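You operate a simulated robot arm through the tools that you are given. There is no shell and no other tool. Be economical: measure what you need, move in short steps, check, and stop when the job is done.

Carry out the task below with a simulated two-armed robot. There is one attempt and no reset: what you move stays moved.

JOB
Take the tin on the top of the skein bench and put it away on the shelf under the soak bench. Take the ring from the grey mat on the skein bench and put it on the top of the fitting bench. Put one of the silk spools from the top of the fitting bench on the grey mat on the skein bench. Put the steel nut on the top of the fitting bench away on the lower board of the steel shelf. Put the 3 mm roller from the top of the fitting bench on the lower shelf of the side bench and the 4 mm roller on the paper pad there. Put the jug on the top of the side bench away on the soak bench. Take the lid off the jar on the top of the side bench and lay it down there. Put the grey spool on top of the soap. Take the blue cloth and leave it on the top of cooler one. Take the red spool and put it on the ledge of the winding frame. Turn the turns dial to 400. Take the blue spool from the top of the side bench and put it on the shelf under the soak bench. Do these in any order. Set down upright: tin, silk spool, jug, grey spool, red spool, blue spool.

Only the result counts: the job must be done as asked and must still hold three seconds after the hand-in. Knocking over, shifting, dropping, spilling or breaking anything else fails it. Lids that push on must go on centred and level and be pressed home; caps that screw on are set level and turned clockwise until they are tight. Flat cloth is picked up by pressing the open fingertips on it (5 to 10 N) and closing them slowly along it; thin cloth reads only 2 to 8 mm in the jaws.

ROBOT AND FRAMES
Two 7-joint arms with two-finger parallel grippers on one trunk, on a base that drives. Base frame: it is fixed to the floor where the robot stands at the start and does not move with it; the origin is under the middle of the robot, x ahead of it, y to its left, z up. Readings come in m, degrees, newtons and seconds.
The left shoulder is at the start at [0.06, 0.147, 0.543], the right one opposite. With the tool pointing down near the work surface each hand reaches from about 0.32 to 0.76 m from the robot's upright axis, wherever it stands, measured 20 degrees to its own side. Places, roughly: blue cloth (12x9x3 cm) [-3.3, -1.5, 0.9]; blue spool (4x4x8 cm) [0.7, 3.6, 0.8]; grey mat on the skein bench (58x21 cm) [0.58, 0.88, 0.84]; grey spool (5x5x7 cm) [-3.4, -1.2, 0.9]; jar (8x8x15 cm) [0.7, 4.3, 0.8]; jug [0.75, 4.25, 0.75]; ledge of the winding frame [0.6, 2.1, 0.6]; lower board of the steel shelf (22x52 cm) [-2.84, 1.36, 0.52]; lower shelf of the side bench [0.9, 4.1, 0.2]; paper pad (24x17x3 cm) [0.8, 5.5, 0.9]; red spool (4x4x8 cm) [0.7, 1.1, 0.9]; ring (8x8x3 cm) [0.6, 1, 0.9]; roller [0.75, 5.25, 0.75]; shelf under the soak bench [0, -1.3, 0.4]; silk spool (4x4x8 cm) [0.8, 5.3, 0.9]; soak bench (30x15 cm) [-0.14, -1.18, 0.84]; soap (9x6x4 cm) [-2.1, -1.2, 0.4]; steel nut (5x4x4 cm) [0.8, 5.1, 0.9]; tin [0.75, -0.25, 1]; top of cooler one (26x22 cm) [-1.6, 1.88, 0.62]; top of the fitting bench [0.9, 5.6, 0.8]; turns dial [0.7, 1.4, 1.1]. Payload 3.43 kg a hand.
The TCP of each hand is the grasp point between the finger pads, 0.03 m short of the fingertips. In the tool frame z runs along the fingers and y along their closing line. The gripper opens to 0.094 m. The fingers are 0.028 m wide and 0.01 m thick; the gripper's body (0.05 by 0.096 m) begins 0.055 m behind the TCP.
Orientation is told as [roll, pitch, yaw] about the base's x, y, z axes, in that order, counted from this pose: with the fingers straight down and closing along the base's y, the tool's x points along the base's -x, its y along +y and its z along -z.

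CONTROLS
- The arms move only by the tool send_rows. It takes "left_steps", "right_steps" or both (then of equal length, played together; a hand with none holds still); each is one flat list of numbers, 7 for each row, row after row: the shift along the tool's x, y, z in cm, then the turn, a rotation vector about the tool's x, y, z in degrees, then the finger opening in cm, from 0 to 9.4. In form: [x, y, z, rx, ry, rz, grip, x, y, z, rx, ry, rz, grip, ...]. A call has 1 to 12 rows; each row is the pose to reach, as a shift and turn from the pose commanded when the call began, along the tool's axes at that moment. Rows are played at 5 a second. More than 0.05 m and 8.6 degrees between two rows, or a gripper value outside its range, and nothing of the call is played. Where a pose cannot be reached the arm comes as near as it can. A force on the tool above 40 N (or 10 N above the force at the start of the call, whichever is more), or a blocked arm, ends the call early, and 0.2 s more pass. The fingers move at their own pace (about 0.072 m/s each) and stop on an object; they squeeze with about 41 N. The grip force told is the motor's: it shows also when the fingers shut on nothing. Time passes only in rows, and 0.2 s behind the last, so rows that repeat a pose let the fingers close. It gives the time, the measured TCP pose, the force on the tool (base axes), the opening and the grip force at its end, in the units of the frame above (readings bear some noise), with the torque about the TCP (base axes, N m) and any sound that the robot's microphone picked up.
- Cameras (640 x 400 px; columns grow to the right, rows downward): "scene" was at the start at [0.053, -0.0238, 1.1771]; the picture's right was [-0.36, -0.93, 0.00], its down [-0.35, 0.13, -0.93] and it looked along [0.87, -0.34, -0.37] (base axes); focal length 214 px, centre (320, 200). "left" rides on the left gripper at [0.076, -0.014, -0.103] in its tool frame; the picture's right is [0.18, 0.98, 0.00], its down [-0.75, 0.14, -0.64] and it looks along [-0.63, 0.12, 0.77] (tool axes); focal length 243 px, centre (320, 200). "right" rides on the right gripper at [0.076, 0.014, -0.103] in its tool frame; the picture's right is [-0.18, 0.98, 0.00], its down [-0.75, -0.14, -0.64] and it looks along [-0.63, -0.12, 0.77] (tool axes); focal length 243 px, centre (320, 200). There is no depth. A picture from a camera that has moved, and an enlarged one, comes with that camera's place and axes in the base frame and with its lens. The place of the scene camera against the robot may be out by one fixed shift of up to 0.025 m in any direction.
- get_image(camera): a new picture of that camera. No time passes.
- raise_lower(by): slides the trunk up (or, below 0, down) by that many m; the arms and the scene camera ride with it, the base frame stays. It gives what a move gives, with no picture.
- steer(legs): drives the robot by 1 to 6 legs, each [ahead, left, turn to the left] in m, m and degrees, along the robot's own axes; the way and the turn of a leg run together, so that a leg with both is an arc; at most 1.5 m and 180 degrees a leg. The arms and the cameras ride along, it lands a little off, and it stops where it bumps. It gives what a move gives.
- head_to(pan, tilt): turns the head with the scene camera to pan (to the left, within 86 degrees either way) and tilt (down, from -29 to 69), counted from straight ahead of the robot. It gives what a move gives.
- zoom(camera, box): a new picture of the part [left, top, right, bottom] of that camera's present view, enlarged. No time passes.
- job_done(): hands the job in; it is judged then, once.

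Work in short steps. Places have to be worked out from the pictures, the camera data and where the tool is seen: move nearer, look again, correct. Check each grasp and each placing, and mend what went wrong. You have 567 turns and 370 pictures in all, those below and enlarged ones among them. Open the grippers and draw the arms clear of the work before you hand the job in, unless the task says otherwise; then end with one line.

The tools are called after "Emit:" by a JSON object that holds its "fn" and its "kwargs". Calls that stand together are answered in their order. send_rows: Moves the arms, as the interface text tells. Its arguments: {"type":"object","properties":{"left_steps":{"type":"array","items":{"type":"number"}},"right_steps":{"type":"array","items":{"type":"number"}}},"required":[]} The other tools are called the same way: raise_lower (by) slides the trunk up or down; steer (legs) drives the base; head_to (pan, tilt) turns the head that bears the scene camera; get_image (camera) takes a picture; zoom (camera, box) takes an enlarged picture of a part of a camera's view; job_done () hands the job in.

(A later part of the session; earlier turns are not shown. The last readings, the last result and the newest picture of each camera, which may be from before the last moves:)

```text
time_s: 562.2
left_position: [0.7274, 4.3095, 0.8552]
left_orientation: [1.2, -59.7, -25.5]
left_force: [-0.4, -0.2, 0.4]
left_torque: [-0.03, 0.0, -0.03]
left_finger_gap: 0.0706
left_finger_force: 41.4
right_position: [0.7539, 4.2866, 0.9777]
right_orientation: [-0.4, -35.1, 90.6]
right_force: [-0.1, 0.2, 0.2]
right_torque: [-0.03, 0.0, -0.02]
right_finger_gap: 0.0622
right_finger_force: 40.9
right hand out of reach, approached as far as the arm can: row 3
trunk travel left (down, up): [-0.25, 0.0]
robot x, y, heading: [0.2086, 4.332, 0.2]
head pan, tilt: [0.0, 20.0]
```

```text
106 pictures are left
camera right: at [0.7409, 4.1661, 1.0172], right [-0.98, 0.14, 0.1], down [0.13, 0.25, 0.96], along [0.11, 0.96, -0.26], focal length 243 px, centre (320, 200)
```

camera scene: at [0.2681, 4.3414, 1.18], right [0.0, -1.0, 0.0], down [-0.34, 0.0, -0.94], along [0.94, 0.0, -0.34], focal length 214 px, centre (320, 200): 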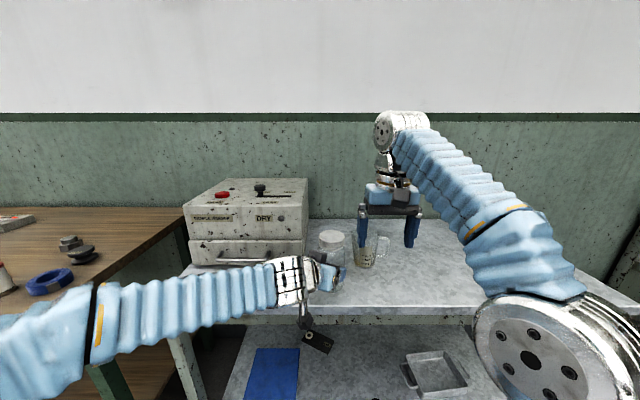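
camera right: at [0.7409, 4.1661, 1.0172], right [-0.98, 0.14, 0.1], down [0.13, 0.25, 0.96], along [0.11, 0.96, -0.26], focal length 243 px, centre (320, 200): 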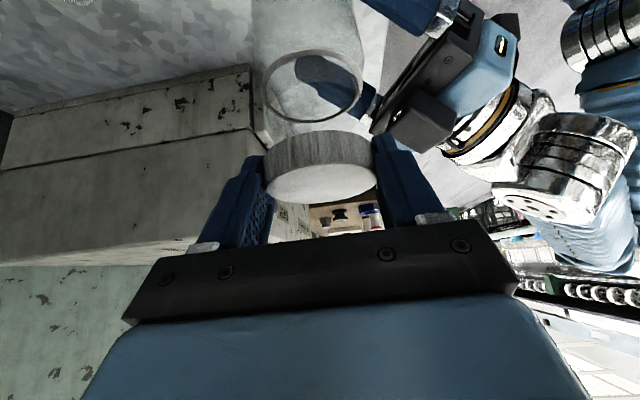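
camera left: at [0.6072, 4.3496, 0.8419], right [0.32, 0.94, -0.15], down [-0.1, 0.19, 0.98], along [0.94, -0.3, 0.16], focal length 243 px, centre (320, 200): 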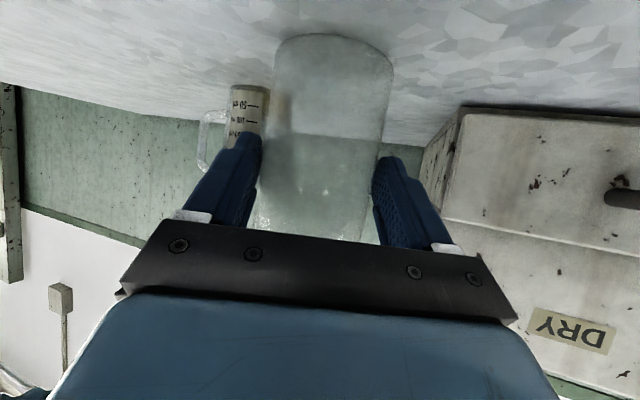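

Lid is off. I carry it to the free bench area on the right near (0.69, 4.05), turning the hand back.

Emit:
{"fn": "send_rows", "kwargs": {"right_steps": [2.3, 0.8, -1.3, 4.5, 0, 6.4, 5.8, 4.5, 1.6, -2.7, 8.9, 0, 12.7, 5.8, 6.8, 2.5, -4, 13.4, 0, 19.1, 5.8, 9.1, 3.3, -5.4, 17.9, 0, 25.5, 5.8, 11.3, 4.1, -6.7, 22.3, 0, 31.8, 5.8, 13.6, 4.9, -8.1, 26.8, 0, 38.2, 5.8, 15.9, 5.8, -9.4, 31.3, 0, 44.6, 5.8, 18.1, 6.6, -10.8, 35.7, 0, 50.9, 5.8, 20.4, 7.4, -12.1, 40.2, 0, 57.3, 5.8]}}

Emit:
{"fn": "get_image", "kwargs": {"camera": "right"}}

Emit:
{"fn": "get_image", "kwargs": {"camera": "scene"}}

```text
time_s: 564.2
left_position: [0.7286, 4.3098, 0.8564]
left_orientation: [1.1, -59.6, -25.5]
left_force: [0.3, 0.1, 0.0]
left_torque: [-0.01, 0.01, 0.01]
left_finger_gap: 0.0706
left_finger_force: 41.2
right_position: [0.6811, 4.0486, 0.9598]
right_orientation: [0.0, -35.5, 20.5]
right_force: [0.0, 0.4, 0.7]
right_torque: [-0.01, 0.01, 0.01]
right_finger_gap: 0.0619
right_finger_force: 41.4
trunk travel left (down, up): [-0.25, 0.0]
robot x, y, heading: [0.2094, 4.3321, 0.1]
head pan, tilt: [0.0, 20.0]
```

```text
105 pictures are left
camera right: at [0.5621, 4.0207, 0.9993], right [-0.2, 0.97, 0.11], down [0.28, -0.05, 0.96], along [0.94, 0.22, -0.26], focal length 243 px, centre (320, 200)
```

right: 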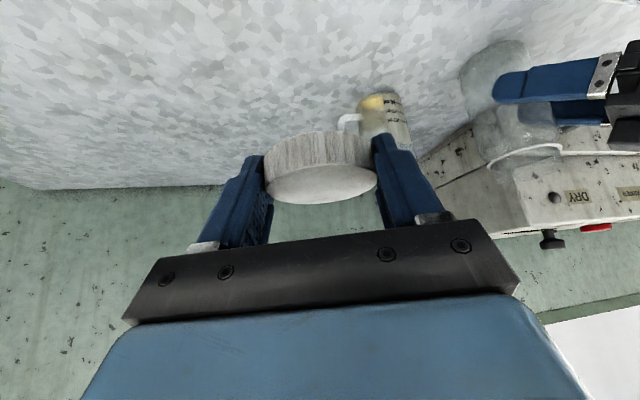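

```text
104 pictures are left
camera scene: at [0.2681, 4.3414, 1.18], right [0.0, -1.0, 0.0], down [-0.34, 0.0, -0.94], along [0.94, 0.0, -0.34], focal length 214 px, centre (320, 200)
```

scene: 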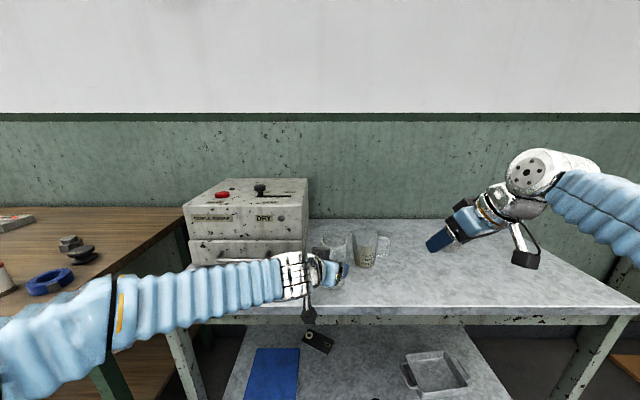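

I lower the lid and at the same time release the jar with the left hand and withdraw it.

Emit:
{"fn": "send_rows", "kwargs": {"right_steps": [1.4, 0, 2, 0, 0, 0, 5.8, 2.8, 0, 4, 0, 0, 0, 5.8, 4.2, 0, 6, 0, 0, 0, 5.8, 5.6, 0, 8, 0, 0, 0, 5.8, 6.4, 0, 9, 0, 0, 0, 5.8, 7, 0, 9.8, 0, 0, 0, 5.8, 7, 0, 9.8, 0, 0, 0, 5.8], "left_steps": [0, 0, 0, 0, 0, 0, 8, 0, 0, 0, 0, 0, 0, 9.2, 0, 0, -2, 0, 0, 0, 9.2, 0, 0, -5, 0, 0, 0, 9.2, 0, 0, -9, 0, 0, 0, 9.2, 0, 0, -13, 0, 0, 0, 9.2, 0, 0, -17, 0, 0, 0, 9.2]}}

Emit:
{"fn": "send_rows", "kwargs": {"right_steps": [0.3, 0, 0.4, 0, 0, 0, 5.8, 0.6, 0, 0.8, 0, 0, 0, 5.8, 0.9, 0, 1.2, 0, 0, 0, 5.8, 1.2, 0, 1.6, 0, 0, 0, 5.8, 1.45, 0, 2, 0, 0, 0, 5.8]}}

Emit:
{"fn": "get_image", "kwargs": {"camera": "right"}}

```text
time_s: 565.8
left_position: [0.5917, 4.3702, 0.9423]
left_orientation: [1.2, -59.7, -25.6]
left_force: [0.2, 0.6, 0.2]
left_torque: [-0.02, -0.05, 0.0]
left_finger_gap: 0.0918
left_finger_force: 0.1
right_position: [0.6803, 4.0496, 0.8372]
right_orientation: [-0.1, -35.5, 20.5]
right_force: [0.2, -0.2, -0.4]
right_torque: [0.04, 0.01, 0.01]
right_finger_gap: 0.062
right_finger_force: 41.1
trunk travel left (down, up): [-0.25, 0.0]
robot x, y, heading: [0.2106, 4.3322, 0.1]
head pan, tilt: [0.0, 20.0]
```

```text
time_s: 567.0
left_position: [0.5914, 4.3686, 0.9441]
left_orientation: [1.2, -59.6, -25.5]
left_force: [0.1, 0.0, -0.4]
left_torque: [-0.01, -0.03, -0.01]
left_finger_gap: 0.0921
left_finger_force: 0.1
right_position: [0.6813, 4.0479, 0.813]
right_orientation: [0.0, -35.5, 20.5]
right_force: [0.1, -0.1, 0.4]
right_torque: [0.02, 0.02, 0.01]
right_finger_gap: 0.0618
right_finger_force: 41.0
trunk travel left (down, up): [-0.25, 0.0]
robot x, y, heading: [0.209, 4.3299, 0.2]
head pan, tilt: [0.0, 20.0]
```

```text
103 pictures are left
camera right: at [0.5621, 4.0197, 0.8527], right [-0.2, 0.97, 0.11], down [0.28, -0.05, 0.96], along [0.94, 0.23, -0.26], focal length 243 px, centre (320, 200)
```

right: 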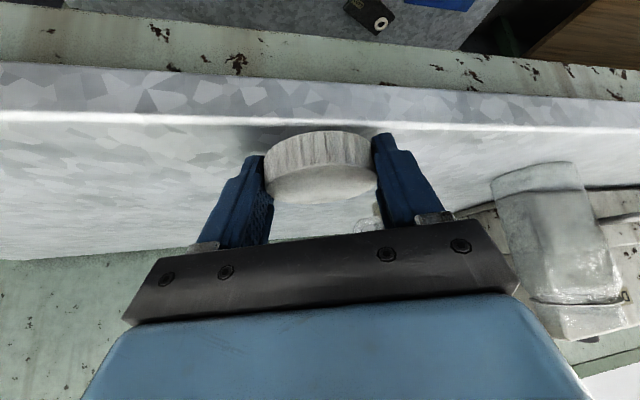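

The lid is too near the front edge; I move it 5 cm further in, then lower.

Emit:
{"fn": "send_rows", "kwargs": {"right_steps": [-1.4, -0.6, 0.8, 0, 0, 0, 5.8, -2.8, -1.2, 1.6, 0, 0, 0, 5.8, -4.1, -1.75, 2.3, 0, 0, 0, 5.8, -3.7, -1.75, 2.8, 0, 0, 0, 5.8, -3.4, -1.75, 3.2, 0, 0, 0, 5.8, -3.1, -1.75, 3.6, 0, 0, 0, 5.8]}}

Emit:
{"fn": "get_image", "kwargs": {"camera": "right"}}

```text
time_s: 568.4
left_position: [0.5908, 4.3694, 0.9436]
left_orientation: [1.2, -59.7, -25.5]
left_force: [-0.8, 0.1, 0.2]
left_torque: [-0.01, -0.01, 0.0]
left_finger_gap: 0.0921
left_finger_force: 0.0
right_position: [0.7312, 4.0468, 0.8119]
right_orientation: [-0.6, -36.6, 20.6]
right_force: [-5.5, -1.2, 14.5]
right_torque: [0.44, 0.25, 0.36]
right_finger_gap: 0.0619
right_finger_force: 40.8
trunk travel left (down, up): [-0.25, 0.0]
robot x, y, heading: [0.2066, 4.3322, 0.0]
head pan, tilt: [0.0, 20.0]
stopped in row 6 (right hand): the force on the tool passed its limit at 45 N (the readings are from after the stop); the commanded pose is now the measured one
```

```text
102 pictures are left
camera right: at [0.6111, 4.0193, 0.8494], right [-0.2, 0.97, 0.1], down [0.25, -0.05, 0.97], along [0.95, 0.22, -0.24], focal length 243 px, centre (320, 200)
```

right: 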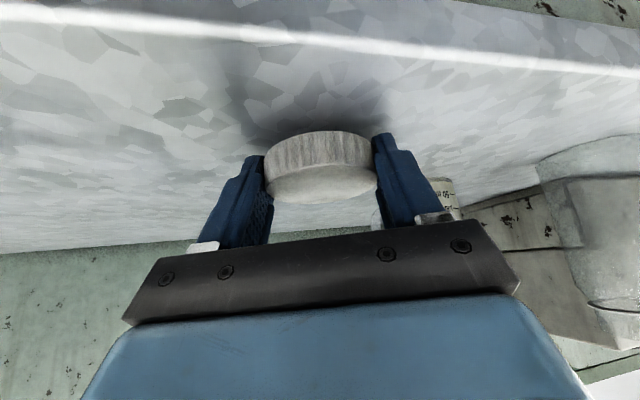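

Contact with the bench. Release the lid and raise the hand.

Emit:
{"fn": "send_rows", "kwargs": {"right_steps": [-0.06, 0, -0.08, 0, 1.1, 0, 5.8, -0.06, 0, -0.08, 0, 1.1, 0, 6.8, -0.06, 0, -0.08, 0, 1.1, 0, 7.8, -0.06, 0, -0.08, 0, 1.1, 0, 8.5]}}

Emit:
{"fn": "send_rows", "kwargs": {"right_steps": [0, 0, -3, 0, 0, 0, 8.5, 0, 0, -6, 0, 0, 0, 8.5, 0, 0, -10, 0, 0, 0, 8.5, 0, 0, -14, 0, 0, 0, 8.5]}}

Emit:
{"fn": "get_image", "kwargs": {"camera": "right"}}

```text
time_s: 569.4
left_position: [0.5898, 4.3694, 0.9431]
left_orientation: [1.4, -59.6, -25.6]
left_force: [0.1, 0.9, -0.8]
left_torque: [0.0, -0.01, -0.01]
left_finger_gap: 0.092
left_finger_force: 0.1
right_position: [0.7323, 4.0445, 0.8125]
right_orientation: [-0.5, -35.5, 20.4]
right_force: [7.9, -20.0, 22.5]
right_torque: [0.22, -0.14, -0.24]
right_finger_gap: 0.0726
right_finger_force: 0.0
trunk travel left (down, up): [-0.25, 0.0]
robot x, y, heading: [0.206, 4.332, 0.1]
head pan, tilt: [0.0, 20.0]
```

```text
time_s: 570.4
left_position: [0.5918, 4.3704, 0.9421]
left_orientation: [1.1, -59.5, -25.5]
left_force: [0.4, -0.8, 0.1]
left_torque: [0.01, 0.03, 0.0]
left_finger_gap: 0.0922
left_finger_force: 0.1
right_position: [0.6567, 4.0225, 0.9243]
right_orientation: [-0.4, -35.1, 20.5]
right_force: [0.1, 0.9, -0.4]
right_torque: [-0.01, -0.01, -0.01]
right_finger_gap: 0.085
right_finger_force: 0.1
trunk travel left (down, up): [-0.25, 0.0]
robot x, y, heading: [0.2113, 4.33, 0.2]
head pan, tilt: [0.0, 20.0]
```

```text
101 pictures are left
camera right: at [0.5389, 3.9935, 0.9644], right [-0.2, 0.97, 0.1], down [0.28, -0.04, 0.96], along [0.94, 0.22, -0.26], focal length 243 px, centre (320, 200)
```

right: 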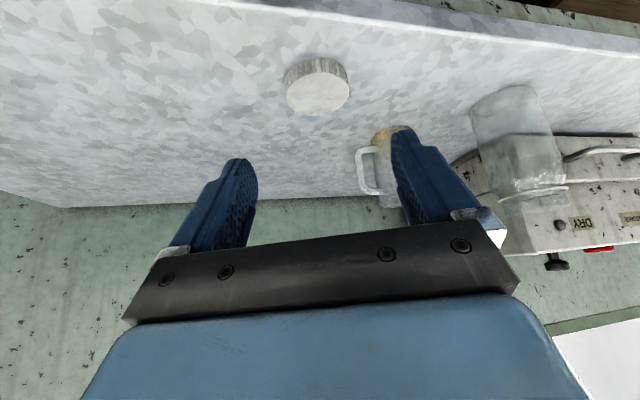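

The lid lies on the bench. Now the jug: zoom to see its handle orientation.

Emit:
{"fn": "zoom", "kwargs": {"camera": "right", "box": [330, 100, 450, 220]}}

Emit:
{"fn": "zoom", "kwargs": {"camera": "scene", "box": [310, 200, 430, 290]}}

```text
3.33 times, centred on (390, 160) of right
camera zoom: at [0.5389, 3.9935, 0.9644], right [-0.2, 0.97, 0.1], down [0.28, -0.04, 0.96], along [0.94, 0.22, -0.26], focal length 809 px, centre (87, 333)
```

zoom: 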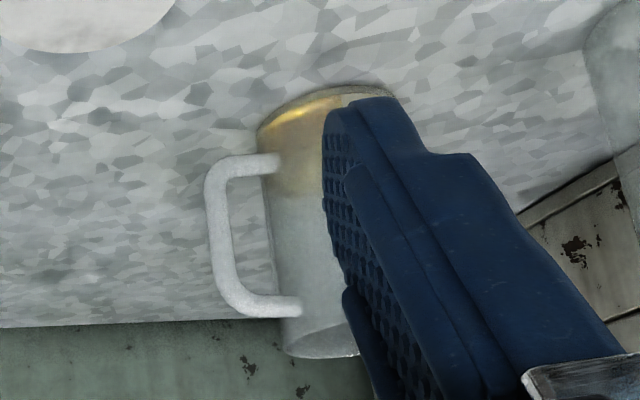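

```text
4.44 times, centred on (370, 245) of scene
camera zoom: at [0.2681, 4.3414, 1.18], right [0.0, -1.0, 0.0], down [-0.34, 0.0, -0.94], along [0.94, 0.0, -0.34], focal length 953 px, centre (98, 0)
```

zoom: 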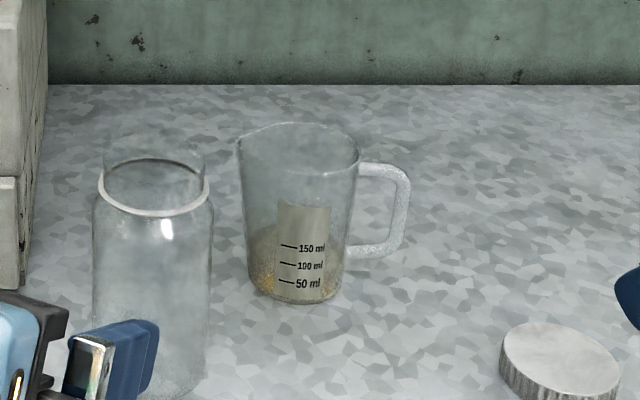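

Handle points −y, spout +y. I'll grip the body with the fingers at 45° to the handle: yaw to +45° and move above-front of the jug.

Emit:
{"fn": "send_rows", "kwargs": {"right_steps": [-0.6, 0, -0.8, -3.6, 0, -5.1, 8.5, -1.1, 0, -1.6, -7.2, 0, -10.2, 8.5, -1.7, 0, -2.4, -10.8, 0, -15.4, 8.8, -1.7, 0, -2.4, -14.3, 0, -20.5, 9.2]}}

Emit:
{"fn": "send_rows", "kwargs": {"right_steps": [-3.5, 0, 2, 0, 0, 0, 9.2, -7, 0, 4, 0, 0, 0, 9.2, -10.5, 0, 6, 0, 0, 0, 9.2, -14, 0, 8, 0, 0, 0, 9.2]}}

Emit:
{"fn": "get_image", "kwargs": {"camera": "right"}}

```text
time_s: 571.4
left_position: [0.5918, 4.3689, 0.942]
left_orientation: [1.2, -59.6, -25.5]
left_force: [0.1, -0.6, -0.2]
left_torque: [0.03, -0.01, -0.03]
left_finger_gap: 0.0919
left_finger_force: 0.0
right_position: [0.6575, 4.0203, 0.9537]
right_orientation: [-0.5, -35.0, 45.7]
right_force: [-0.3, -1.1, 1.3]
right_torque: [0.0, 0.01, 0.01]
right_finger_gap: 0.092
right_finger_force: 0.0
trunk travel left (down, up): [-0.25, 0.0]
robot x, y, heading: [0.2069, 4.3278, 0.1]
head pan, tilt: [0.0, 20.0]
```

```text
time_s: 572.4
left_position: [0.5917, 4.3699, 0.9434]
left_orientation: [1.2, -59.6, -25.5]
left_force: [-0.6, -0.2, -0.4]
left_torque: [0.01, 0.0, 0.02]
left_finger_gap: 0.0922
left_finger_force: 0.0
right_position: [0.7692, 4.131, 0.9683]
right_orientation: [-0.4, -35.0, 45.7]
right_force: [-0.1, 0.6, -0.8]
right_torque: [-0.01, -0.01, 0.0]
right_finger_gap: 0.0921
right_finger_force: 0.0
trunk travel left (down, up): [-0.25, 0.0]
robot x, y, heading: [0.2059, 4.3312, -0.2]
head pan, tilt: [0.0, 20.0]
```

```text
98 pictures are left
camera right: at [0.6739, 4.056, 1.0082], right [-0.59, 0.8, 0.1], down [0.27, 0.08, 0.96], along [0.76, 0.6, -0.26], focal length 243 px, centre (320, 200)
```

right: 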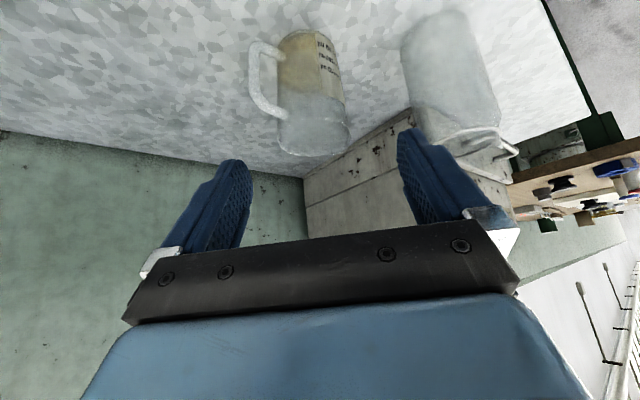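

The handle would be too close to a finger at this yaw. I turn to yaw ≈68° so the fingers close across it, and re-aim.

Emit:
{"fn": "send_rows", "kwargs": {"right_steps": [0, 0, 0, -4.2, 0, -6, 9.2, 0, 0, 0, -8.4, 0, -12, 9.2, 0, 0, 0, -12.6, 0, -18, 9.2, 0, 0, 0, -12.6, 0, -18, 9.2]}}

Emit:
{"fn": "send_rows", "kwargs": {"right_steps": [0, -2, 0.5, 0, 0, 0, 9.2, 0, -4.2, 1, 0, 0, 0, 9.2]}}

Emit:
{"fn": "get_image", "kwargs": {"camera": "right"}}

```text
time_s: 573.4
left_position: [0.5918, 4.3696, 0.9435]
left_orientation: [1.1, -59.5, -25.5]
left_force: [-0.4, -0.7, -0.6]
left_torque: [0.02, -0.02, -0.05]
left_finger_gap: 0.0919
left_finger_force: 0.0
right_position: [0.7698, 4.1323, 0.9698]
right_orientation: [-0.5, -34.9, 67.7]
right_force: [-0.6, -0.4, 0.8]
right_torque: [0.03, 0.03, -0.02]
right_finger_gap: 0.0921
right_finger_force: 0.0
trunk travel left (down, up): [-0.25, 0.0]
robot x, y, heading: [0.2092, 4.332, 0.3]
head pan, tilt: [0.0, 20.0]
```

```text
time_s: 574.0
left_position: [0.5915, 4.3691, 0.9446]
left_orientation: [1.2, -59.7, -25.5]
left_force: [0.2, -0.5, -0.3]
left_torque: [-0.02, 0.02, -0.02]
left_finger_gap: 0.092
left_finger_force: 0.2
right_position: [0.7976, 4.1242, 0.9632]
right_orientation: [-0.5, -35.0, 67.6]
right_force: [-0.8, 0.3, 1.5]
right_torque: [-0.02, -0.03, 0.02]
right_finger_gap: 0.0922
right_finger_force: 0.1
right hand out of reach, approached as far as the arm can: row 2
trunk travel left (down, up): [-0.25, 0.0]
robot x, y, heading: [0.208, 4.3292, 0.1]
head pan, tilt: [0.0, 20.0]
```

```text
97 pictures are left
camera right: at [0.7382, 4.0189, 1.004], right [-0.85, 0.52, 0.1], down [0.22, 0.18, 0.96], along [0.48, 0.84, -0.27], focal length 243 px, centre (320, 200)
```

right: 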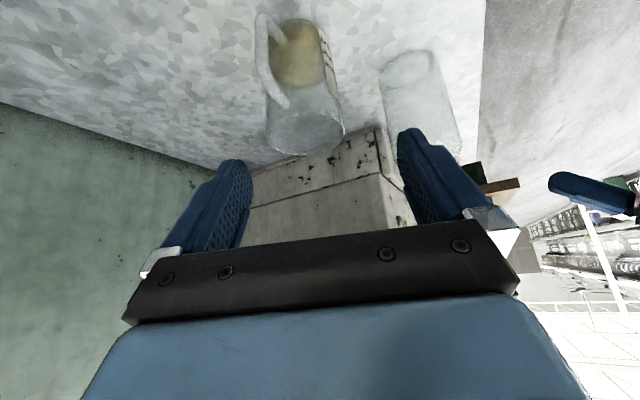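

I retract the left hand out of the way and move the base 8 cm closer.

Emit:
{"fn": "send_rows", "kwargs": {"left_steps": [0, 0, -4, 0, 0, 0, 7, 0, 0, -8, 0, 0, 0, 6, 1, 2, -11, 0, 0, 0, 6]}}

Emit:
{"fn": "steer", "kwargs": {"legs": [[0.09, -0.03, 0]]}}

Emit:
{"fn": "get_image", "kwargs": {"camera": "right"}}

```text
time_s: 574.8
left_position: [0.5051, 4.4279, 0.9884]
left_orientation: [1.3, -59.6, -25.7]
left_force: [0.1, 0.2, 0.5]
left_torque: [-0.01, -0.01, 0.02]
left_finger_gap: 0.0599
left_finger_force: 0.0
right_position: [0.7987, 4.1239, 0.9637]
right_orientation: [-0.5, -34.9, 67.6]
right_force: [-0.2, 0.1, -0.1]
right_torque: [0.03, 0.02, 0.01]
right_finger_gap: 0.0921
right_finger_force: 0.0
trunk travel left (down, up): [-0.25, 0.0]
robot x, y, heading: [0.2062, 4.3286, -0.1]
head pan, tilt: [0.0, 20.0]
```

```text
time_s: 575.9
left_position: [0.5926, 4.3995, 0.9888]
left_orientation: [1.3, -59.5, -25.5]
left_force: [0.0, -0.2, -0.5]
left_torque: [-0.01, 0.0, 0.0]
left_finger_gap: 0.06
left_finger_force: 0.0
right_position: [0.8853, 4.0944, 0.9633]
right_orientation: [-0.5, -34.9, 67.6]
right_force: [-0.5, -0.2, -0.4]
right_torque: [-0.03, 0.0, 0.0]
right_finger_gap: 0.0918
right_finger_force: 0.1
trunk travel left (down, up): [-0.25, 0.0]
robot x, y, heading: [0.2979, 4.3019, -0.1]
head pan, tilt: [0.0, 20.0]
```

```text
96 pictures are left
camera right: at [0.8252, 3.9896, 1.0038], right [-0.85, 0.52, 0.1], down [0.22, 0.18, 0.96], along [0.48, 0.84, -0.27], focal length 243 px, centre (320, 200)
```

right: 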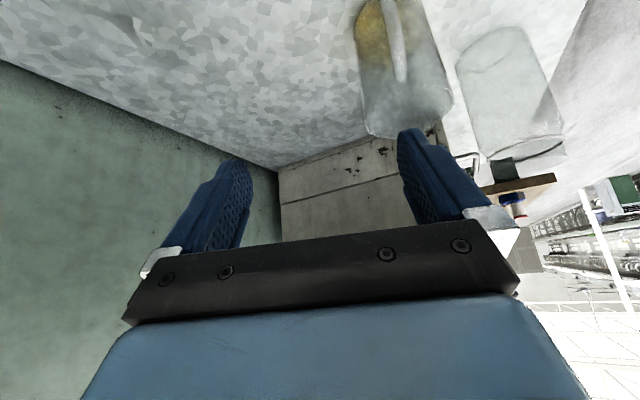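

Now the handle faces the palm. I shift over the jug, check, then descend.

Emit:
{"fn": "send_rows", "kwargs": {"right_steps": [0, 2.5, 0, 0, 0, 0, 9.2, 0.2, 5, 1, 0, 0, 0, 9.2, 0.4, 7.3, 3.5, 0, 0, 0, 9.2]}}

Emit:
{"fn": "get_image", "kwargs": {"camera": "right"}}

```text
time_s: 576.7
left_position: [0.5936, 4.3989, 0.9879]
left_orientation: [1.1, -59.6, -25.5]
left_force: [-0.7, 0.5, -0.7]
left_torque: [0.01, 0.01, 0.0]
left_finger_gap: 0.06
left_finger_force: 0.0
right_position: [0.8256, 4.1376, 0.932]
right_orientation: [-0.5, -35.0, 67.5]
right_force: [-0.1, -0.1, 0.3]
right_torque: [0.03, 0.01, 0.01]
right_finger_gap: 0.0916
right_finger_force: 0.0
trunk travel left (down, up): [-0.25, 0.0]
robot x, y, heading: [0.2952, 4.3004, 0.1]
head pan, tilt: [0.0, 20.0]
```

```text
95 pictures are left
camera right: at [0.7645, 4.0327, 0.9725], right [-0.85, 0.52, 0.1], down [0.22, 0.18, 0.96], along [0.48, 0.84, -0.27], focal length 243 px, centre (320, 200)
```

right: 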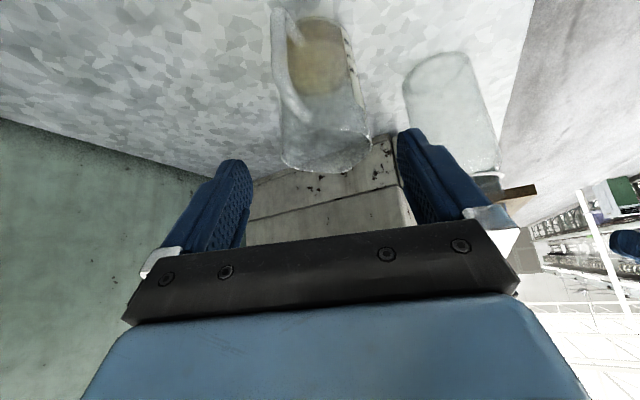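

Centred. Descend 7.5 cm and grip.

Emit:
{"fn": "send_rows", "kwargs": {"right_steps": [0.1, 0.1, 2.5, 0, 0, 0, 9.2, 0.2, 0.2, 5, 0, 0, 0, 9.2, 0.4, 0.25, 7.5, 0, 0, 0, 9.2]}}

Emit:
{"fn": "get_image", "kwargs": {"camera": "right"}}

```text
time_s: 577.5
left_position: [0.5924, 4.399, 0.9894]
left_orientation: [1.2, -59.6, -25.6]
left_force: [0.0, -1.1, 0.5]
left_torque: [-0.03, 0.01, -0.03]
left_finger_gap: 0.0598
left_finger_force: 0.0
right_position: [0.8383, 4.1752, 0.8695]
right_orientation: [-0.4, -34.8, 67.5]
right_force: [0.3, -0.7, 0.1]
right_torque: [0.01, -0.02, 0.02]
right_finger_gap: 0.092
right_finger_force: 0.0
trunk travel left (down, up): [-0.25, 0.0]
robot x, y, heading: [0.2937, 4.3019, -0.0]
head pan, tilt: [0.0, 20.0]
```

```text
94 pictures are left
camera right: at [0.7779, 4.0702, 0.9099], right [-0.85, 0.52, 0.1], down [0.22, 0.18, 0.96], along [0.48, 0.84, -0.27], focal length 243 px, centre (320, 200)
```

right: 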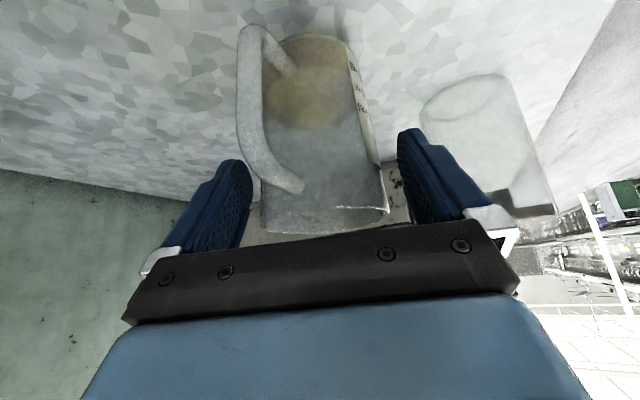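

Handle clear of the finger pads. Close gently.

Emit:
{"fn": "send_rows", "kwargs": {"right_steps": [0, 0, 0, 0, 0, 0, 8.4, 0, 0, 0, 0, 0, 0, 7.6, 0, 0, 0, 0, 0, 0, 6.8, 0, 0, 0, 0, 0, 0, 6, 0, 0, 0, 0, 0, 0, 5.5, 0, 0, 0, 0, 0, 0, 5.5]}}

Emit:
{"fn": "get_image", "kwargs": {"camera": "right"}}

```text
time_s: 578.9
left_position: [0.5934, 4.3993, 0.9874]
left_orientation: [1.2, -59.6, -25.4]
left_force: [-0.5, -0.1, 0.0]
left_torque: [0.01, -0.02, 0.0]
left_finger_gap: 0.0599
left_finger_force: 0.0
right_position: [0.8379, 4.1755, 0.8699]
right_orientation: [-0.5, -34.9, 67.5]
right_force: [-0.2, -0.3, 0.5]
right_torque: [0.01, -0.01, -0.01]
right_finger_gap: 0.0727
right_finger_force: 41.3
trunk travel left (down, up): [-0.25, 0.0]
robot x, y, heading: [0.2968, 4.3032, 0.2]
head pan, tilt: [0.0, 20.0]
```

```text
93 pictures are left
camera right: at [0.7779, 4.0701, 0.9101], right [-0.85, 0.52, 0.1], down [0.22, 0.18, 0.96], along [0.48, 0.84, -0.27], focal length 243 px, centre (320, 200)
```

right: 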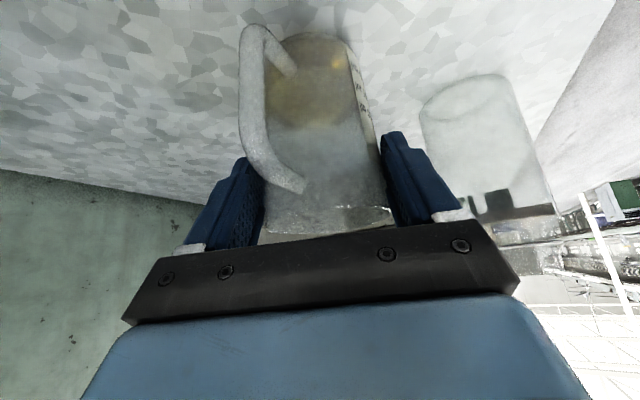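

Jug gripped (7.3 cm). I lift it gently.

Emit:
{"fn": "send_rows", "kwargs": {"right_steps": [-0.9, 0, -1.2, 0, 0, 0, 5.5, -1.8, 0, -2.5, 0, 0, 0, 5.5, -2.9, 0, -4.1, 0, 0, 0, 5.5, -4, 0, -5.7, 0, 0, 0, 5.5]}}

Emit:
{"fn": "get_image", "kwargs": {"camera": "right"}}

```text
time_s: 579.9
left_position: [0.5939, 4.3988, 0.9893]
left_orientation: [1.3, -59.5, -25.6]
left_force: [-0.1, -0.1, 0.5]
left_torque: [-0.03, 0.01, 0.0]
left_finger_gap: 0.0598
left_finger_force: 0.1
right_position: [0.8346, 4.1753, 0.9381]
right_orientation: [-0.4, -34.9, 67.5]
right_force: [-0.2, -0.3, -0.9]
right_torque: [-0.03, 0.02, 0.06]
right_finger_gap: 0.0728
right_finger_force: 40.6
trunk travel left (down, up): [-0.25, 0.0]
robot x, y, heading: [0.2961, 4.3023, 0.2]
head pan, tilt: [0.0, 20.0]
```

```text
92 pictures are left
camera right: at [0.7752, 4.0702, 0.9787], right [-0.85, 0.52, 0.1], down [0.22, 0.18, 0.96], along [0.48, 0.84, -0.27], focal length 243 px, centre (320, 200)
```

right: 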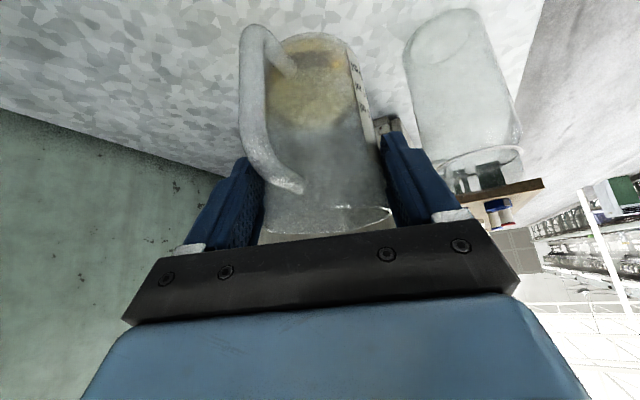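

I back the base out 0.5 m, slowly swinging the right hand to a compact pose with the jug level.

Emit:
{"fn": "steer", "kwargs": {"legs": [[-0.5, 0, 0]]}}

Emit:
{"fn": "send_rows", "kwargs": {"right_steps": [0.5, 0.5, -0.5, 3.4, 0, 4.9, 5.5, 1, 1, -1, 6.9, 0, 9.8, 5.5, 1.5, 1.5, -1.5, 10.3, 0, 14.7, 5.5, 2, 2, -2, 13.8, 0, 19.7, 5.5, 2.5, 2.5, -2.5, 17.2, 0, 24.6, 5.5, 3, 3, -3, 20.6, 0, 29.5, 5.5, 3.5, 3.5, -3.5, 24.1, 0, 34.4, 5.5, 4, 4, -4, 27.5, 0, 39.3, 5.5]}}

Emit:
{"fn": "get_image", "kwargs": {"camera": "scene"}}

```text
time_s: 582.9
left_position: [0.072, 4.3984, 0.9877]
left_orientation: [1.2, -59.7, -24.9]
left_force: [-0.4, -0.2, 0.1]
left_torque: [-0.01, 0.03, -0.02]
left_finger_gap: 0.06
left_finger_force: 0.0
right_position: [0.3165, 4.1782, 0.938]
right_orientation: [-0.5, -34.9, 68.2]
right_force: [0.1, 0.7, -0.8]
right_torque: [0.01, -0.01, -0.03]
right_finger_gap: 0.0728
right_finger_force: 41.6
trunk travel left (down, up): [-0.25, 0.0]
robot x, y, heading: [-0.2279, 4.2983, 0.4]
head pan, tilt: [0.0, 20.0]
```

```text
time_s: 584.7
left_position: [0.0731, 4.399, 0.9875]
left_orientation: [1.2, -59.6, -24.9]
left_force: [0.2, -0.6, -0.9]
left_torque: [-0.02, -0.01, 0.02]
left_finger_gap: 0.06
left_finger_force: 0.0
right_position: [0.2576, 4.1424, 0.9475]
right_orientation: [-0.3, -35.2, 20.0]
right_force: [0.2, 0.0, -0.4]
right_torque: [0.01, 0.05, -0.02]
right_finger_gap: 0.0728
right_finger_force: 41.1
trunk travel left (down, up): [-0.25, 0.0]
robot x, y, heading: [-0.2263, 4.2982, 0.8]
head pan, tilt: [0.0, 20.0]
```

```text
91 pictures are left
camera scene: at [-0.1653, 4.3097, 1.18], right [0.01, -1.0, 0.0], down [-0.34, 0.0, -0.94], along [0.94, 0.01, -0.34], focal length 214 px, centre (320, 200)
```

scene: 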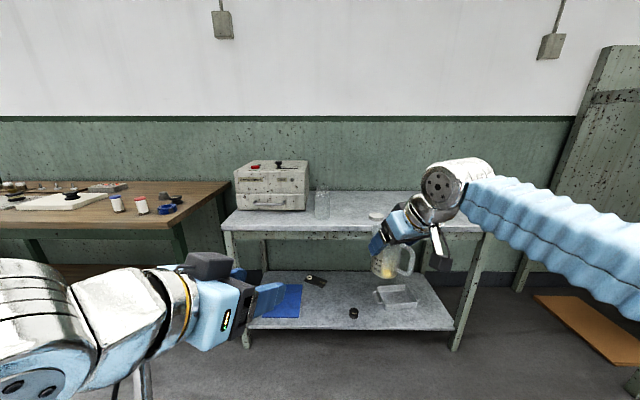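

All good. Next the nut: I straighten the left hand to yaw 0, tilt 45°, and raise the jug slightly.

Emit:
{"fn": "send_rows", "kwargs": {"left_steps": [0, 0, 0, -7.2, 0, -4.2, 7, 0, 0, 0, -14.4, 0, -8.3, 7, 0, 0, 0, -21.6, 0, -12.5, 7, 0, 0, 0, -21.6, 0, -12.5, 7], "right_steps": [-0.6, 0, -0.8, 0, 0, 0, 5.5, -1.2, 0, -1.7, 0, 0, 0, 5.5, -1.8, 0, -2.5, 0, 0, 0, 5.5, -2.3, 0, -3.3, 0, 0, 0, 5.5]}}

Emit:
{"fn": "send_rows", "kwargs": {"left_steps": [0, 0, 0, 0, 7.5, 0, 7, 0, 0, 0, 0, 15, 0, 7]}}

Emit:
{"fn": "steer", "kwargs": {"legs": [[0, 0.68, -0.8], [0.3, 0, 0]]}}

Emit:
{"fn": "get_image", "kwargs": {"camera": "left"}}

Emit:
{"fn": "get_image", "kwargs": {"camera": "scene"}}

```text
time_s: 585.7
left_position: [0.0723, 4.3975, 0.9873]
left_orientation: [1.4, -59.9, 0.0]
left_force: [-0.3, -0.1, -0.5]
left_torque: [-0.02, 0.02, -0.01]
left_finger_gap: 0.0699
left_finger_force: 0.0
right_position: [0.2581, 4.1427, 0.988]
right_orientation: [-0.4, -35.2, 20.1]
right_force: [1.3, 0.0, -1.6]
right_torque: [0.01, 0.05, 0.0]
right_finger_gap: 0.0724
right_finger_force: 41.0
trunk travel left (down, up): [-0.25, 0.0]
robot x, y, heading: [-0.2276, 4.2956, 0.4]
head pan, tilt: [0.0, 20.0]
```

```text
time_s: 586.3
left_position: [0.0723, 4.3991, 0.9889]
left_orientation: [1.1, -44.8, 0.4]
left_force: [0.0, -0.6, -0.7]
left_torque: [0.02, -0.03, -0.01]
left_finger_gap: 0.0698
left_finger_force: 0.0
right_position: [0.2587, 4.1429, 0.988]
right_orientation: [-0.4, -35.1, 20.2]
right_force: [-0.3, 0.0, -1.5]
right_torque: [-0.03, 0.03, -0.01]
right_finger_gap: 0.0727
right_finger_force: 40.8
trunk travel left (down, up): [-0.25, 0.0]
robot x, y, heading: [-0.2246, 4.2996, 0.3]
head pan, tilt: [0.0, 20.0]
```

```text
time_s: 591.7
left_position: [0.3672, 5.0735, 0.9884]
left_orientation: [1.0, -45.0, -0.3]
left_force: [0.3, -0.3, -0.2]
left_torque: [-0.02, -0.01, 0.0]
left_finger_gap: 0.0702
left_finger_force: 0.1
right_position: [0.5507, 4.8153, 0.9863]
right_orientation: [-0.4, -35.2, 19.5]
right_force: [0.1, -0.2, -1.5]
right_torque: [-0.03, 0.03, 0.03]
right_finger_gap: 0.0723
right_finger_force: 41.2
trunk travel left (down, up): [-0.25, 0.0]
robot x, y, heading: [0.0721, 4.9771, 0.1]
head pan, tilt: [0.0, 20.0]
```

```text
90 pictures are left
camera left: at [0.2418, 5.0569, 1.0073], right [-0.14, 0.98, -0.12], down [0.08, 0.13, 0.99], along [0.99, 0.13, -0.1], focal length 243 px, centre (320, 200)
```

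left: 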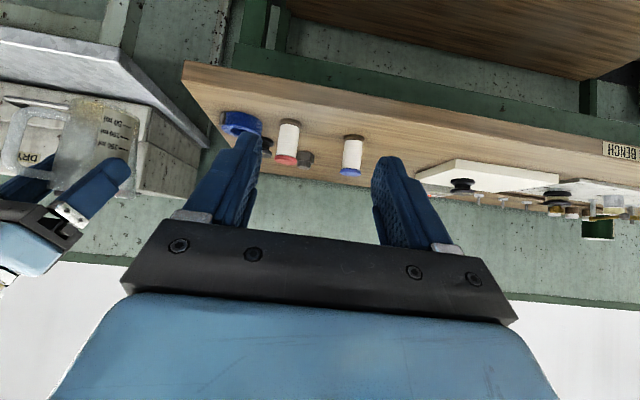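

```text
89 pictures are left
camera scene: at [0.1292, 4.9864, 1.18], right [0.0, -1.0, 0.0], down [-0.34, 0.0, -0.94], along [0.94, 0.0, -0.34], focal length 214 px, centre (320, 200)
```

scene: 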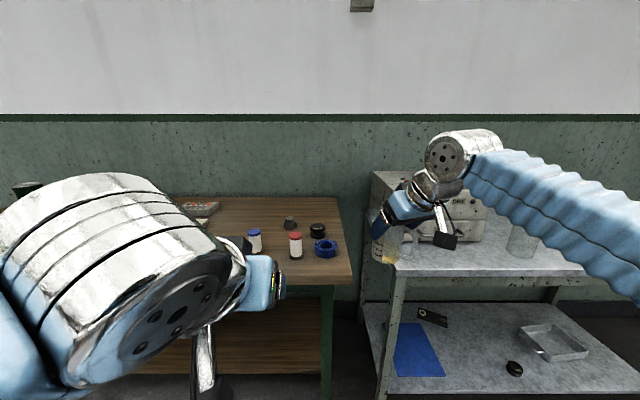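

I steepen the left hand to 28° to keep the forearm high over the spools, and drive 0.18 m closer.

Emit:
{"fn": "send_rows", "kwargs": {"left_steps": [0, 0, -1, 0, 8.5, 0, 7, 0, 0, -1.5, 0, 17, 0, 7]}}

Emit:
{"fn": "steer", "kwargs": {"legs": [[0.17, 0, 0]]}}

Emit:
{"fn": "get_image", "kwargs": {"camera": "left"}}

```text
time_s: 592.3
left_position: [0.3573, 5.0719, 0.998]
left_orientation: [0.7, -27.8, 0.0]
left_force: [-0.8, 1.0, 0.0]
left_torque: [-0.02, 0.0, 0.0]
left_finger_gap: 0.0701
left_finger_force: 0.1
right_position: [0.551, 4.8144, 0.9871]
right_orientation: [-0.4, -35.1, 19.5]
right_force: [-0.6, 0.2, -0.9]
right_torque: [0.0, -0.01, -0.02]
right_finger_gap: 0.0723
right_finger_force: 41.0
trunk travel left (down, up): [-0.25, 0.0]
robot x, y, heading: [0.0711, 4.9783, 0.2]
head pan, tilt: [0.0, 20.0]
```

```text
time_s: 593.8
left_position: [0.5255, 5.0737, 0.9978]
left_orientation: [0.8, -28.0, 0.3]
left_force: [-0.2, 0.1, -0.4]
left_torque: [0.02, 0.01, 0.02]
left_finger_gap: 0.07
left_finger_force: 0.1
right_position: [0.72, 4.8165, 0.9879]
right_orientation: [-0.3, -35.3, 19.7]
right_force: [-0.2, 0.5, -0.6]
right_torque: [0.0, 0.01, 0.02]
right_finger_gap: 0.0723
right_finger_force: 41.0
trunk travel left (down, up): [-0.25, 0.0]
robot x, y, heading: [0.241, 4.9765, 0.4]
head pan, tilt: [0.0, 20.0]
```

```text
88 pictures are left
camera left: at [0.4112, 5.0571, 1.0531], right [-0.17, 0.98, -0.07], down [0.36, 0.13, 0.92], along [0.92, 0.13, -0.38], focal length 243 px, centre (320, 200)
```

left: 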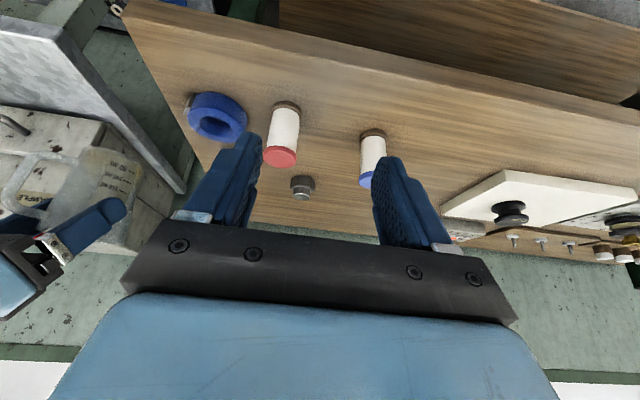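

Nut ≈ (0.82, 5.083). I move forward at height and look again.

Emit:
{"fn": "send_rows", "kwargs": {"left_steps": [-4.2, 0.2, 2.6, 0, 0, 0, 7, -8.4, 0.4, 5.2, 0, 0, 0, 7, -12.6, 0.7, 7.8, 0, 0, 0, 7, -16.6, 1, 10.3, 0, 0, 0, 7]}}

Emit:
{"fn": "get_image", "kwargs": {"camera": "left"}}

```text
time_s: 594.8
left_position: [0.7189, 5.0867, 0.9834]
left_orientation: [0.8, -27.9, 0.2]
left_force: [0.2, 0.9, 0.8]
left_torque: [-0.03, 0.0, 0.04]
left_finger_gap: 0.0704
left_finger_force: 0.0
right_position: [0.7208, 4.8166, 0.9871]
right_orientation: [-0.3, -35.2, 19.7]
right_force: [-0.1, 0.0, -0.9]
right_torque: [0.0, 0.01, 0.01]
right_finger_gap: 0.0725
right_finger_force: 40.8
trunk travel left (down, up): [-0.25, 0.0]
robot x, y, heading: [0.2356, 4.9776, 0.3]
head pan, tilt: [0.0, 20.0]
```

```text
87 pictures are left
camera left: at [0.6042, 5.0698, 1.039], right [-0.17, 0.98, -0.07], down [0.36, 0.13, 0.92], along [0.92, 0.13, -0.38], focal length 243 px, centre (320, 200)
```

left: 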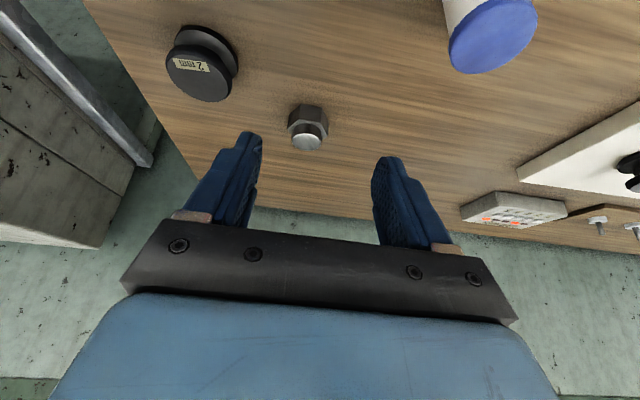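

Nut at (0.825, 5.080). Descend and grip.

Emit:
{"fn": "send_rows", "kwargs": {"left_steps": [-1, -0.2, 4, 0, 0, 0, 7, -2.2, -0.5, 8, 0, 0, 0, 7, -3.2, -0.7, 12, 0, 0, 0, 7, -3.5, -0.7, 13.8, 0, 0, 0, 7]}}

Emit:
{"fn": "get_image", "kwargs": {"camera": "left"}}

```text
time_s: 595.8
left_position: [0.8153, 5.0807, 0.8794]
left_orientation: [0.8, -27.9, 0.2]
left_force: [0.9, 0.8, -0.7]
left_torque: [0.02, -0.04, 0.0]
left_finger_gap: 0.0699
left_finger_force: 0.0
right_position: [0.7216, 4.8177, 0.9872]
right_orientation: [-0.4, -35.3, 19.8]
right_force: [0.3, -0.3, -1.3]
right_torque: [-0.01, 0.0, 0.0]
right_finger_gap: 0.0722
right_finger_force: 40.9
trunk travel left (down, up): [-0.25, 0.0]
robot x, y, heading: [0.2323, 4.9788, 0.0]
head pan, tilt: [0.0, 20.0]
```

```text
86 pictures are left
camera left: at [0.7009, 5.0642, 0.9344], right [-0.17, 0.98, -0.07], down [0.36, 0.13, 0.92], along [0.92, 0.13, -0.38], focal length 243 px, centre (320, 200)
```

left: 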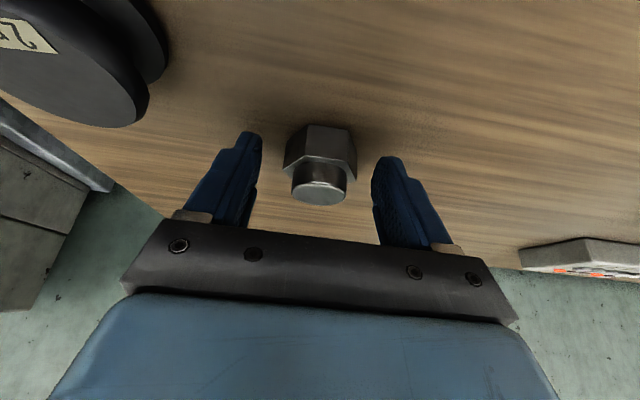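

Nut is between the fingers. Close.

Emit:
{"fn": "send_rows", "kwargs": {"left_steps": [0, 0, 0, 0, 0, 0, 5.5, 0, 0, 0, 0, 0, 0, 4.5, 0, 0, 0, 0, 0, 0, 3.5, 0, 0, 0, 0, 0, 0, 2.5, 0, 0, 0, 0, 0, 0, 2.5]}}

Emit:
{"fn": "send_rows", "kwargs": {"left_steps": [-1.4, 0, -2.6, 0, 0, 0, 2.5, -2.8, 0, -5.3, 0, 0, 0, 2.5, -4.2, 0, -8, 0, 0, 0, 2.5, -4.8, 0, -9.5, 0, 0, 0, 2.5]}}

Emit:
{"fn": "get_image", "kwargs": {"camera": "left"}}

```text
time_s: 597.0
left_position: [0.8149, 5.0819, 0.8795]
left_orientation: [0.8, -28.0, 0.3]
left_force: [-0.7, -0.7, -0.2]
left_torque: [-0.02, 0.02, 0.03]
left_finger_gap: 0.0449
left_finger_force: 41.1
right_position: [0.7204, 4.8168, 0.9872]
right_orientation: [-0.3, -35.2, 19.8]
right_force: [-0.6, 0.0, -0.3]
right_torque: [0.03, 0.01, 0.01]
right_finger_gap: 0.0723
right_finger_force: 41.0
trunk travel left (down, up): [-0.25, 0.0]
robot x, y, heading: [0.2344, 4.9767, 0.3]
head pan, tilt: [0.0, 20.0]
```

```text
time_s: 598.0
left_position: [0.813, 5.0802, 0.987]
left_orientation: [0.8, -27.9, 0.3]
left_force: [-0.5, -0.8, -1.9]
left_torque: [-0.03, -0.01, 0.01]
left_finger_gap: 0.0447
left_finger_force: 41.6
right_position: [0.7205, 4.8171, 0.9884]
right_orientation: [-0.4, -35.1, 19.6]
right_force: [-0.5, -0.1, -1.1]
right_torque: [-0.01, 0.03, -0.02]
right_finger_gap: 0.0723
right_finger_force: 40.6
trunk travel left (down, up): [-0.25, 0.0]
robot x, y, heading: [0.2409, 4.9787, 0.3]
head pan, tilt: [0.0, 20.0]
```

```text
85 pictures are left
camera left: at [0.6983, 5.0628, 1.0429], right [-0.17, 0.98, -0.07], down [0.36, 0.13, 0.92], along [0.91, 0.13, -0.38], focal length 243 px, centre (320, 200)
```

left: 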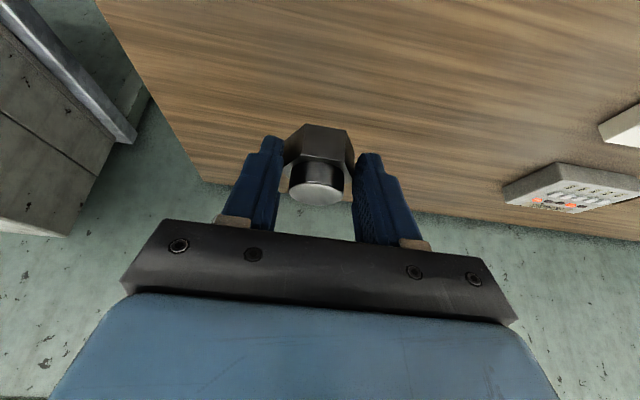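

Nut held. I back off 0.55 m and bring the left hand in compactly.

Emit:
{"fn": "steer", "kwargs": {"legs": [[-0.6, 0, 0]]}}

Emit:
{"fn": "send_rows", "kwargs": {"left_steps": [3, 0.8, -1.6, 0, 0, 0, 2.5, 6, 1.6, -3.2, 0, 0, 0, 2.5, 9, 2.4, -4.8, 0, 0, 0, 2.5, 12, 3.2, -6.4, 0, 0, 0, 2.5, 15, 4, -8, 0, 0, 0, 2.5]}}

Emit:
{"fn": "steer", "kwargs": {"legs": [[0, -1.45, 0], [0, -1.45, 0], [0, -1.45, 0]]}}

```text
time_s: 601.3
left_position: [0.2212, 5.0752, 0.9868]
left_orientation: [0.8, -27.9, -0.2]
left_force: [0.9, 0.9, -1.5]
left_torque: [0.03, 0.04, 0.0]
left_finger_gap: 0.0449
left_finger_force: 40.9
right_position: [0.127, 4.814, 0.987]
right_orientation: [-0.4, -35.2, 19.3]
right_force: [0.5, -0.4, -0.6]
right_torque: [0.01, 0.03, -0.01]
right_finger_gap: 0.0719
right_finger_force: 40.6
trunk travel left (down, up): [-0.25, 0.0]
robot x, y, heading: [-0.352, 4.9773, -0.4]
head pan, tilt: [0.0, 20.0]
```

```text
time_s: 602.5
left_position: [0.0493, 5.1194, 0.9864]
left_orientation: [0.8, -27.9, -0.2]
left_force: [-0.6, 0.4, -1.9]
left_torque: [0.03, 0.0, -0.01]
left_finger_gap: 0.0447
left_finger_force: 40.6
right_position: [0.1257, 4.8132, 0.9868]
right_orientation: [-0.3, -35.2, 19.2]
right_force: [0.4, -0.3, -0.8]
right_torque: [-0.01, 0.04, 0.02]
right_finger_gap: 0.072
right_finger_force: 40.8
trunk travel left (down, up): [-0.25, 0.0]
robot x, y, heading: [-0.3539, 4.9785, -0.2]
head pan, tilt: [0.0, 20.0]
```

```text
time_s: 623.3
left_position: [-0.2547, 0.7479, 0.9881]
left_orientation: [0.8, -28.0, -4.5]
left_force: [-0.3, 0.9, -1.0]
left_torque: [0.02, 0.04, -0.02]
left_finger_gap: 0.0448
left_finger_force: 40.8
right_position: [-0.2012, 0.4391, 0.9868]
right_orientation: [-0.4, -35.1, 15.0]
right_force: [0.2, 0.1, -1.0]
right_torque: [0.01, 0.01, 0.01]
right_finger_gap: 0.0714
right_finger_force: 41.5
trunk travel left (down, up): [-0.25, 0.0]
robot x, y, heading: [-0.6718, 0.6357, -4.3]
head pan, tilt: [0.0, 20.0]
```

I move on toward the soak bench and turn to face it.

Emit:
{"fn": "steer", "kwargs": {"legs": [[0, -0.55, 0], [0, 0, -85.7]]}}

Emit:
{"fn": "head_to", "kwargs": {"pan": 15, "tilt": 25}}

Emit:
{"fn": "get_image", "kwargs": {"camera": "scene"}}

```text
time_s: 630.1
left_position: [-0.5597, -0.3195, 0.9871]
left_orientation: [0.8, -27.9, -88.8]
left_force: [-0.2, 0.4, -1.7]
left_torque: [0.01, 0.06, -0.02]
left_finger_gap: 0.0448
left_finger_force: 40.9
right_position: [-0.8638, -0.4015, 0.988]
right_orientation: [-0.4, -35.2, -69.3]
right_force: [-0.4, -0.1, -0.8]
right_torque: [0.05, 0.01, 0.0]
right_finger_gap: 0.0716
right_finger_force: 41.2
trunk travel left (down, up): [-0.25, 0.0]
robot x, y, heading: [-0.712, 0.0819, -89.0]
head pan, tilt: [0.0, 20.0]
```

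```text
time_s: 630.9
left_position: [-0.56, -0.3186, 0.9879]
left_orientation: [0.8, -27.9, -88.8]
left_force: [0.3, -1.4, -0.9]
left_torque: [0.02, 0.02, 0.02]
left_finger_gap: 0.0447
left_finger_force: 40.7
right_position: [-0.8634, -0.4019, 0.9869]
right_orientation: [-0.4, -35.2, -69.3]
right_force: [0.4, -0.5, -1.4]
right_torque: [0.02, 0.02, -0.01]
right_finger_gap: 0.0717
right_finger_force: 41.4
trunk travel left (down, up): [-0.25, 0.0]
robot x, y, heading: [-0.7142, 0.0861, -89.0]
head pan, tilt: [15.0, 25.0]
```

```text
84 pictures are left
camera scene: at [-0.6903, 0.0338, 1.1719], right [-0.96, -0.28, 0.0], down [-0.12, 0.41, -0.91], along [0.25, -0.87, -0.42], focal length 214 px, centre (320, 200)
```

scene: 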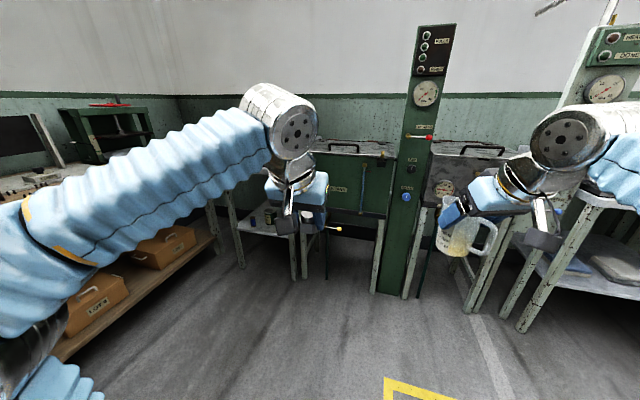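

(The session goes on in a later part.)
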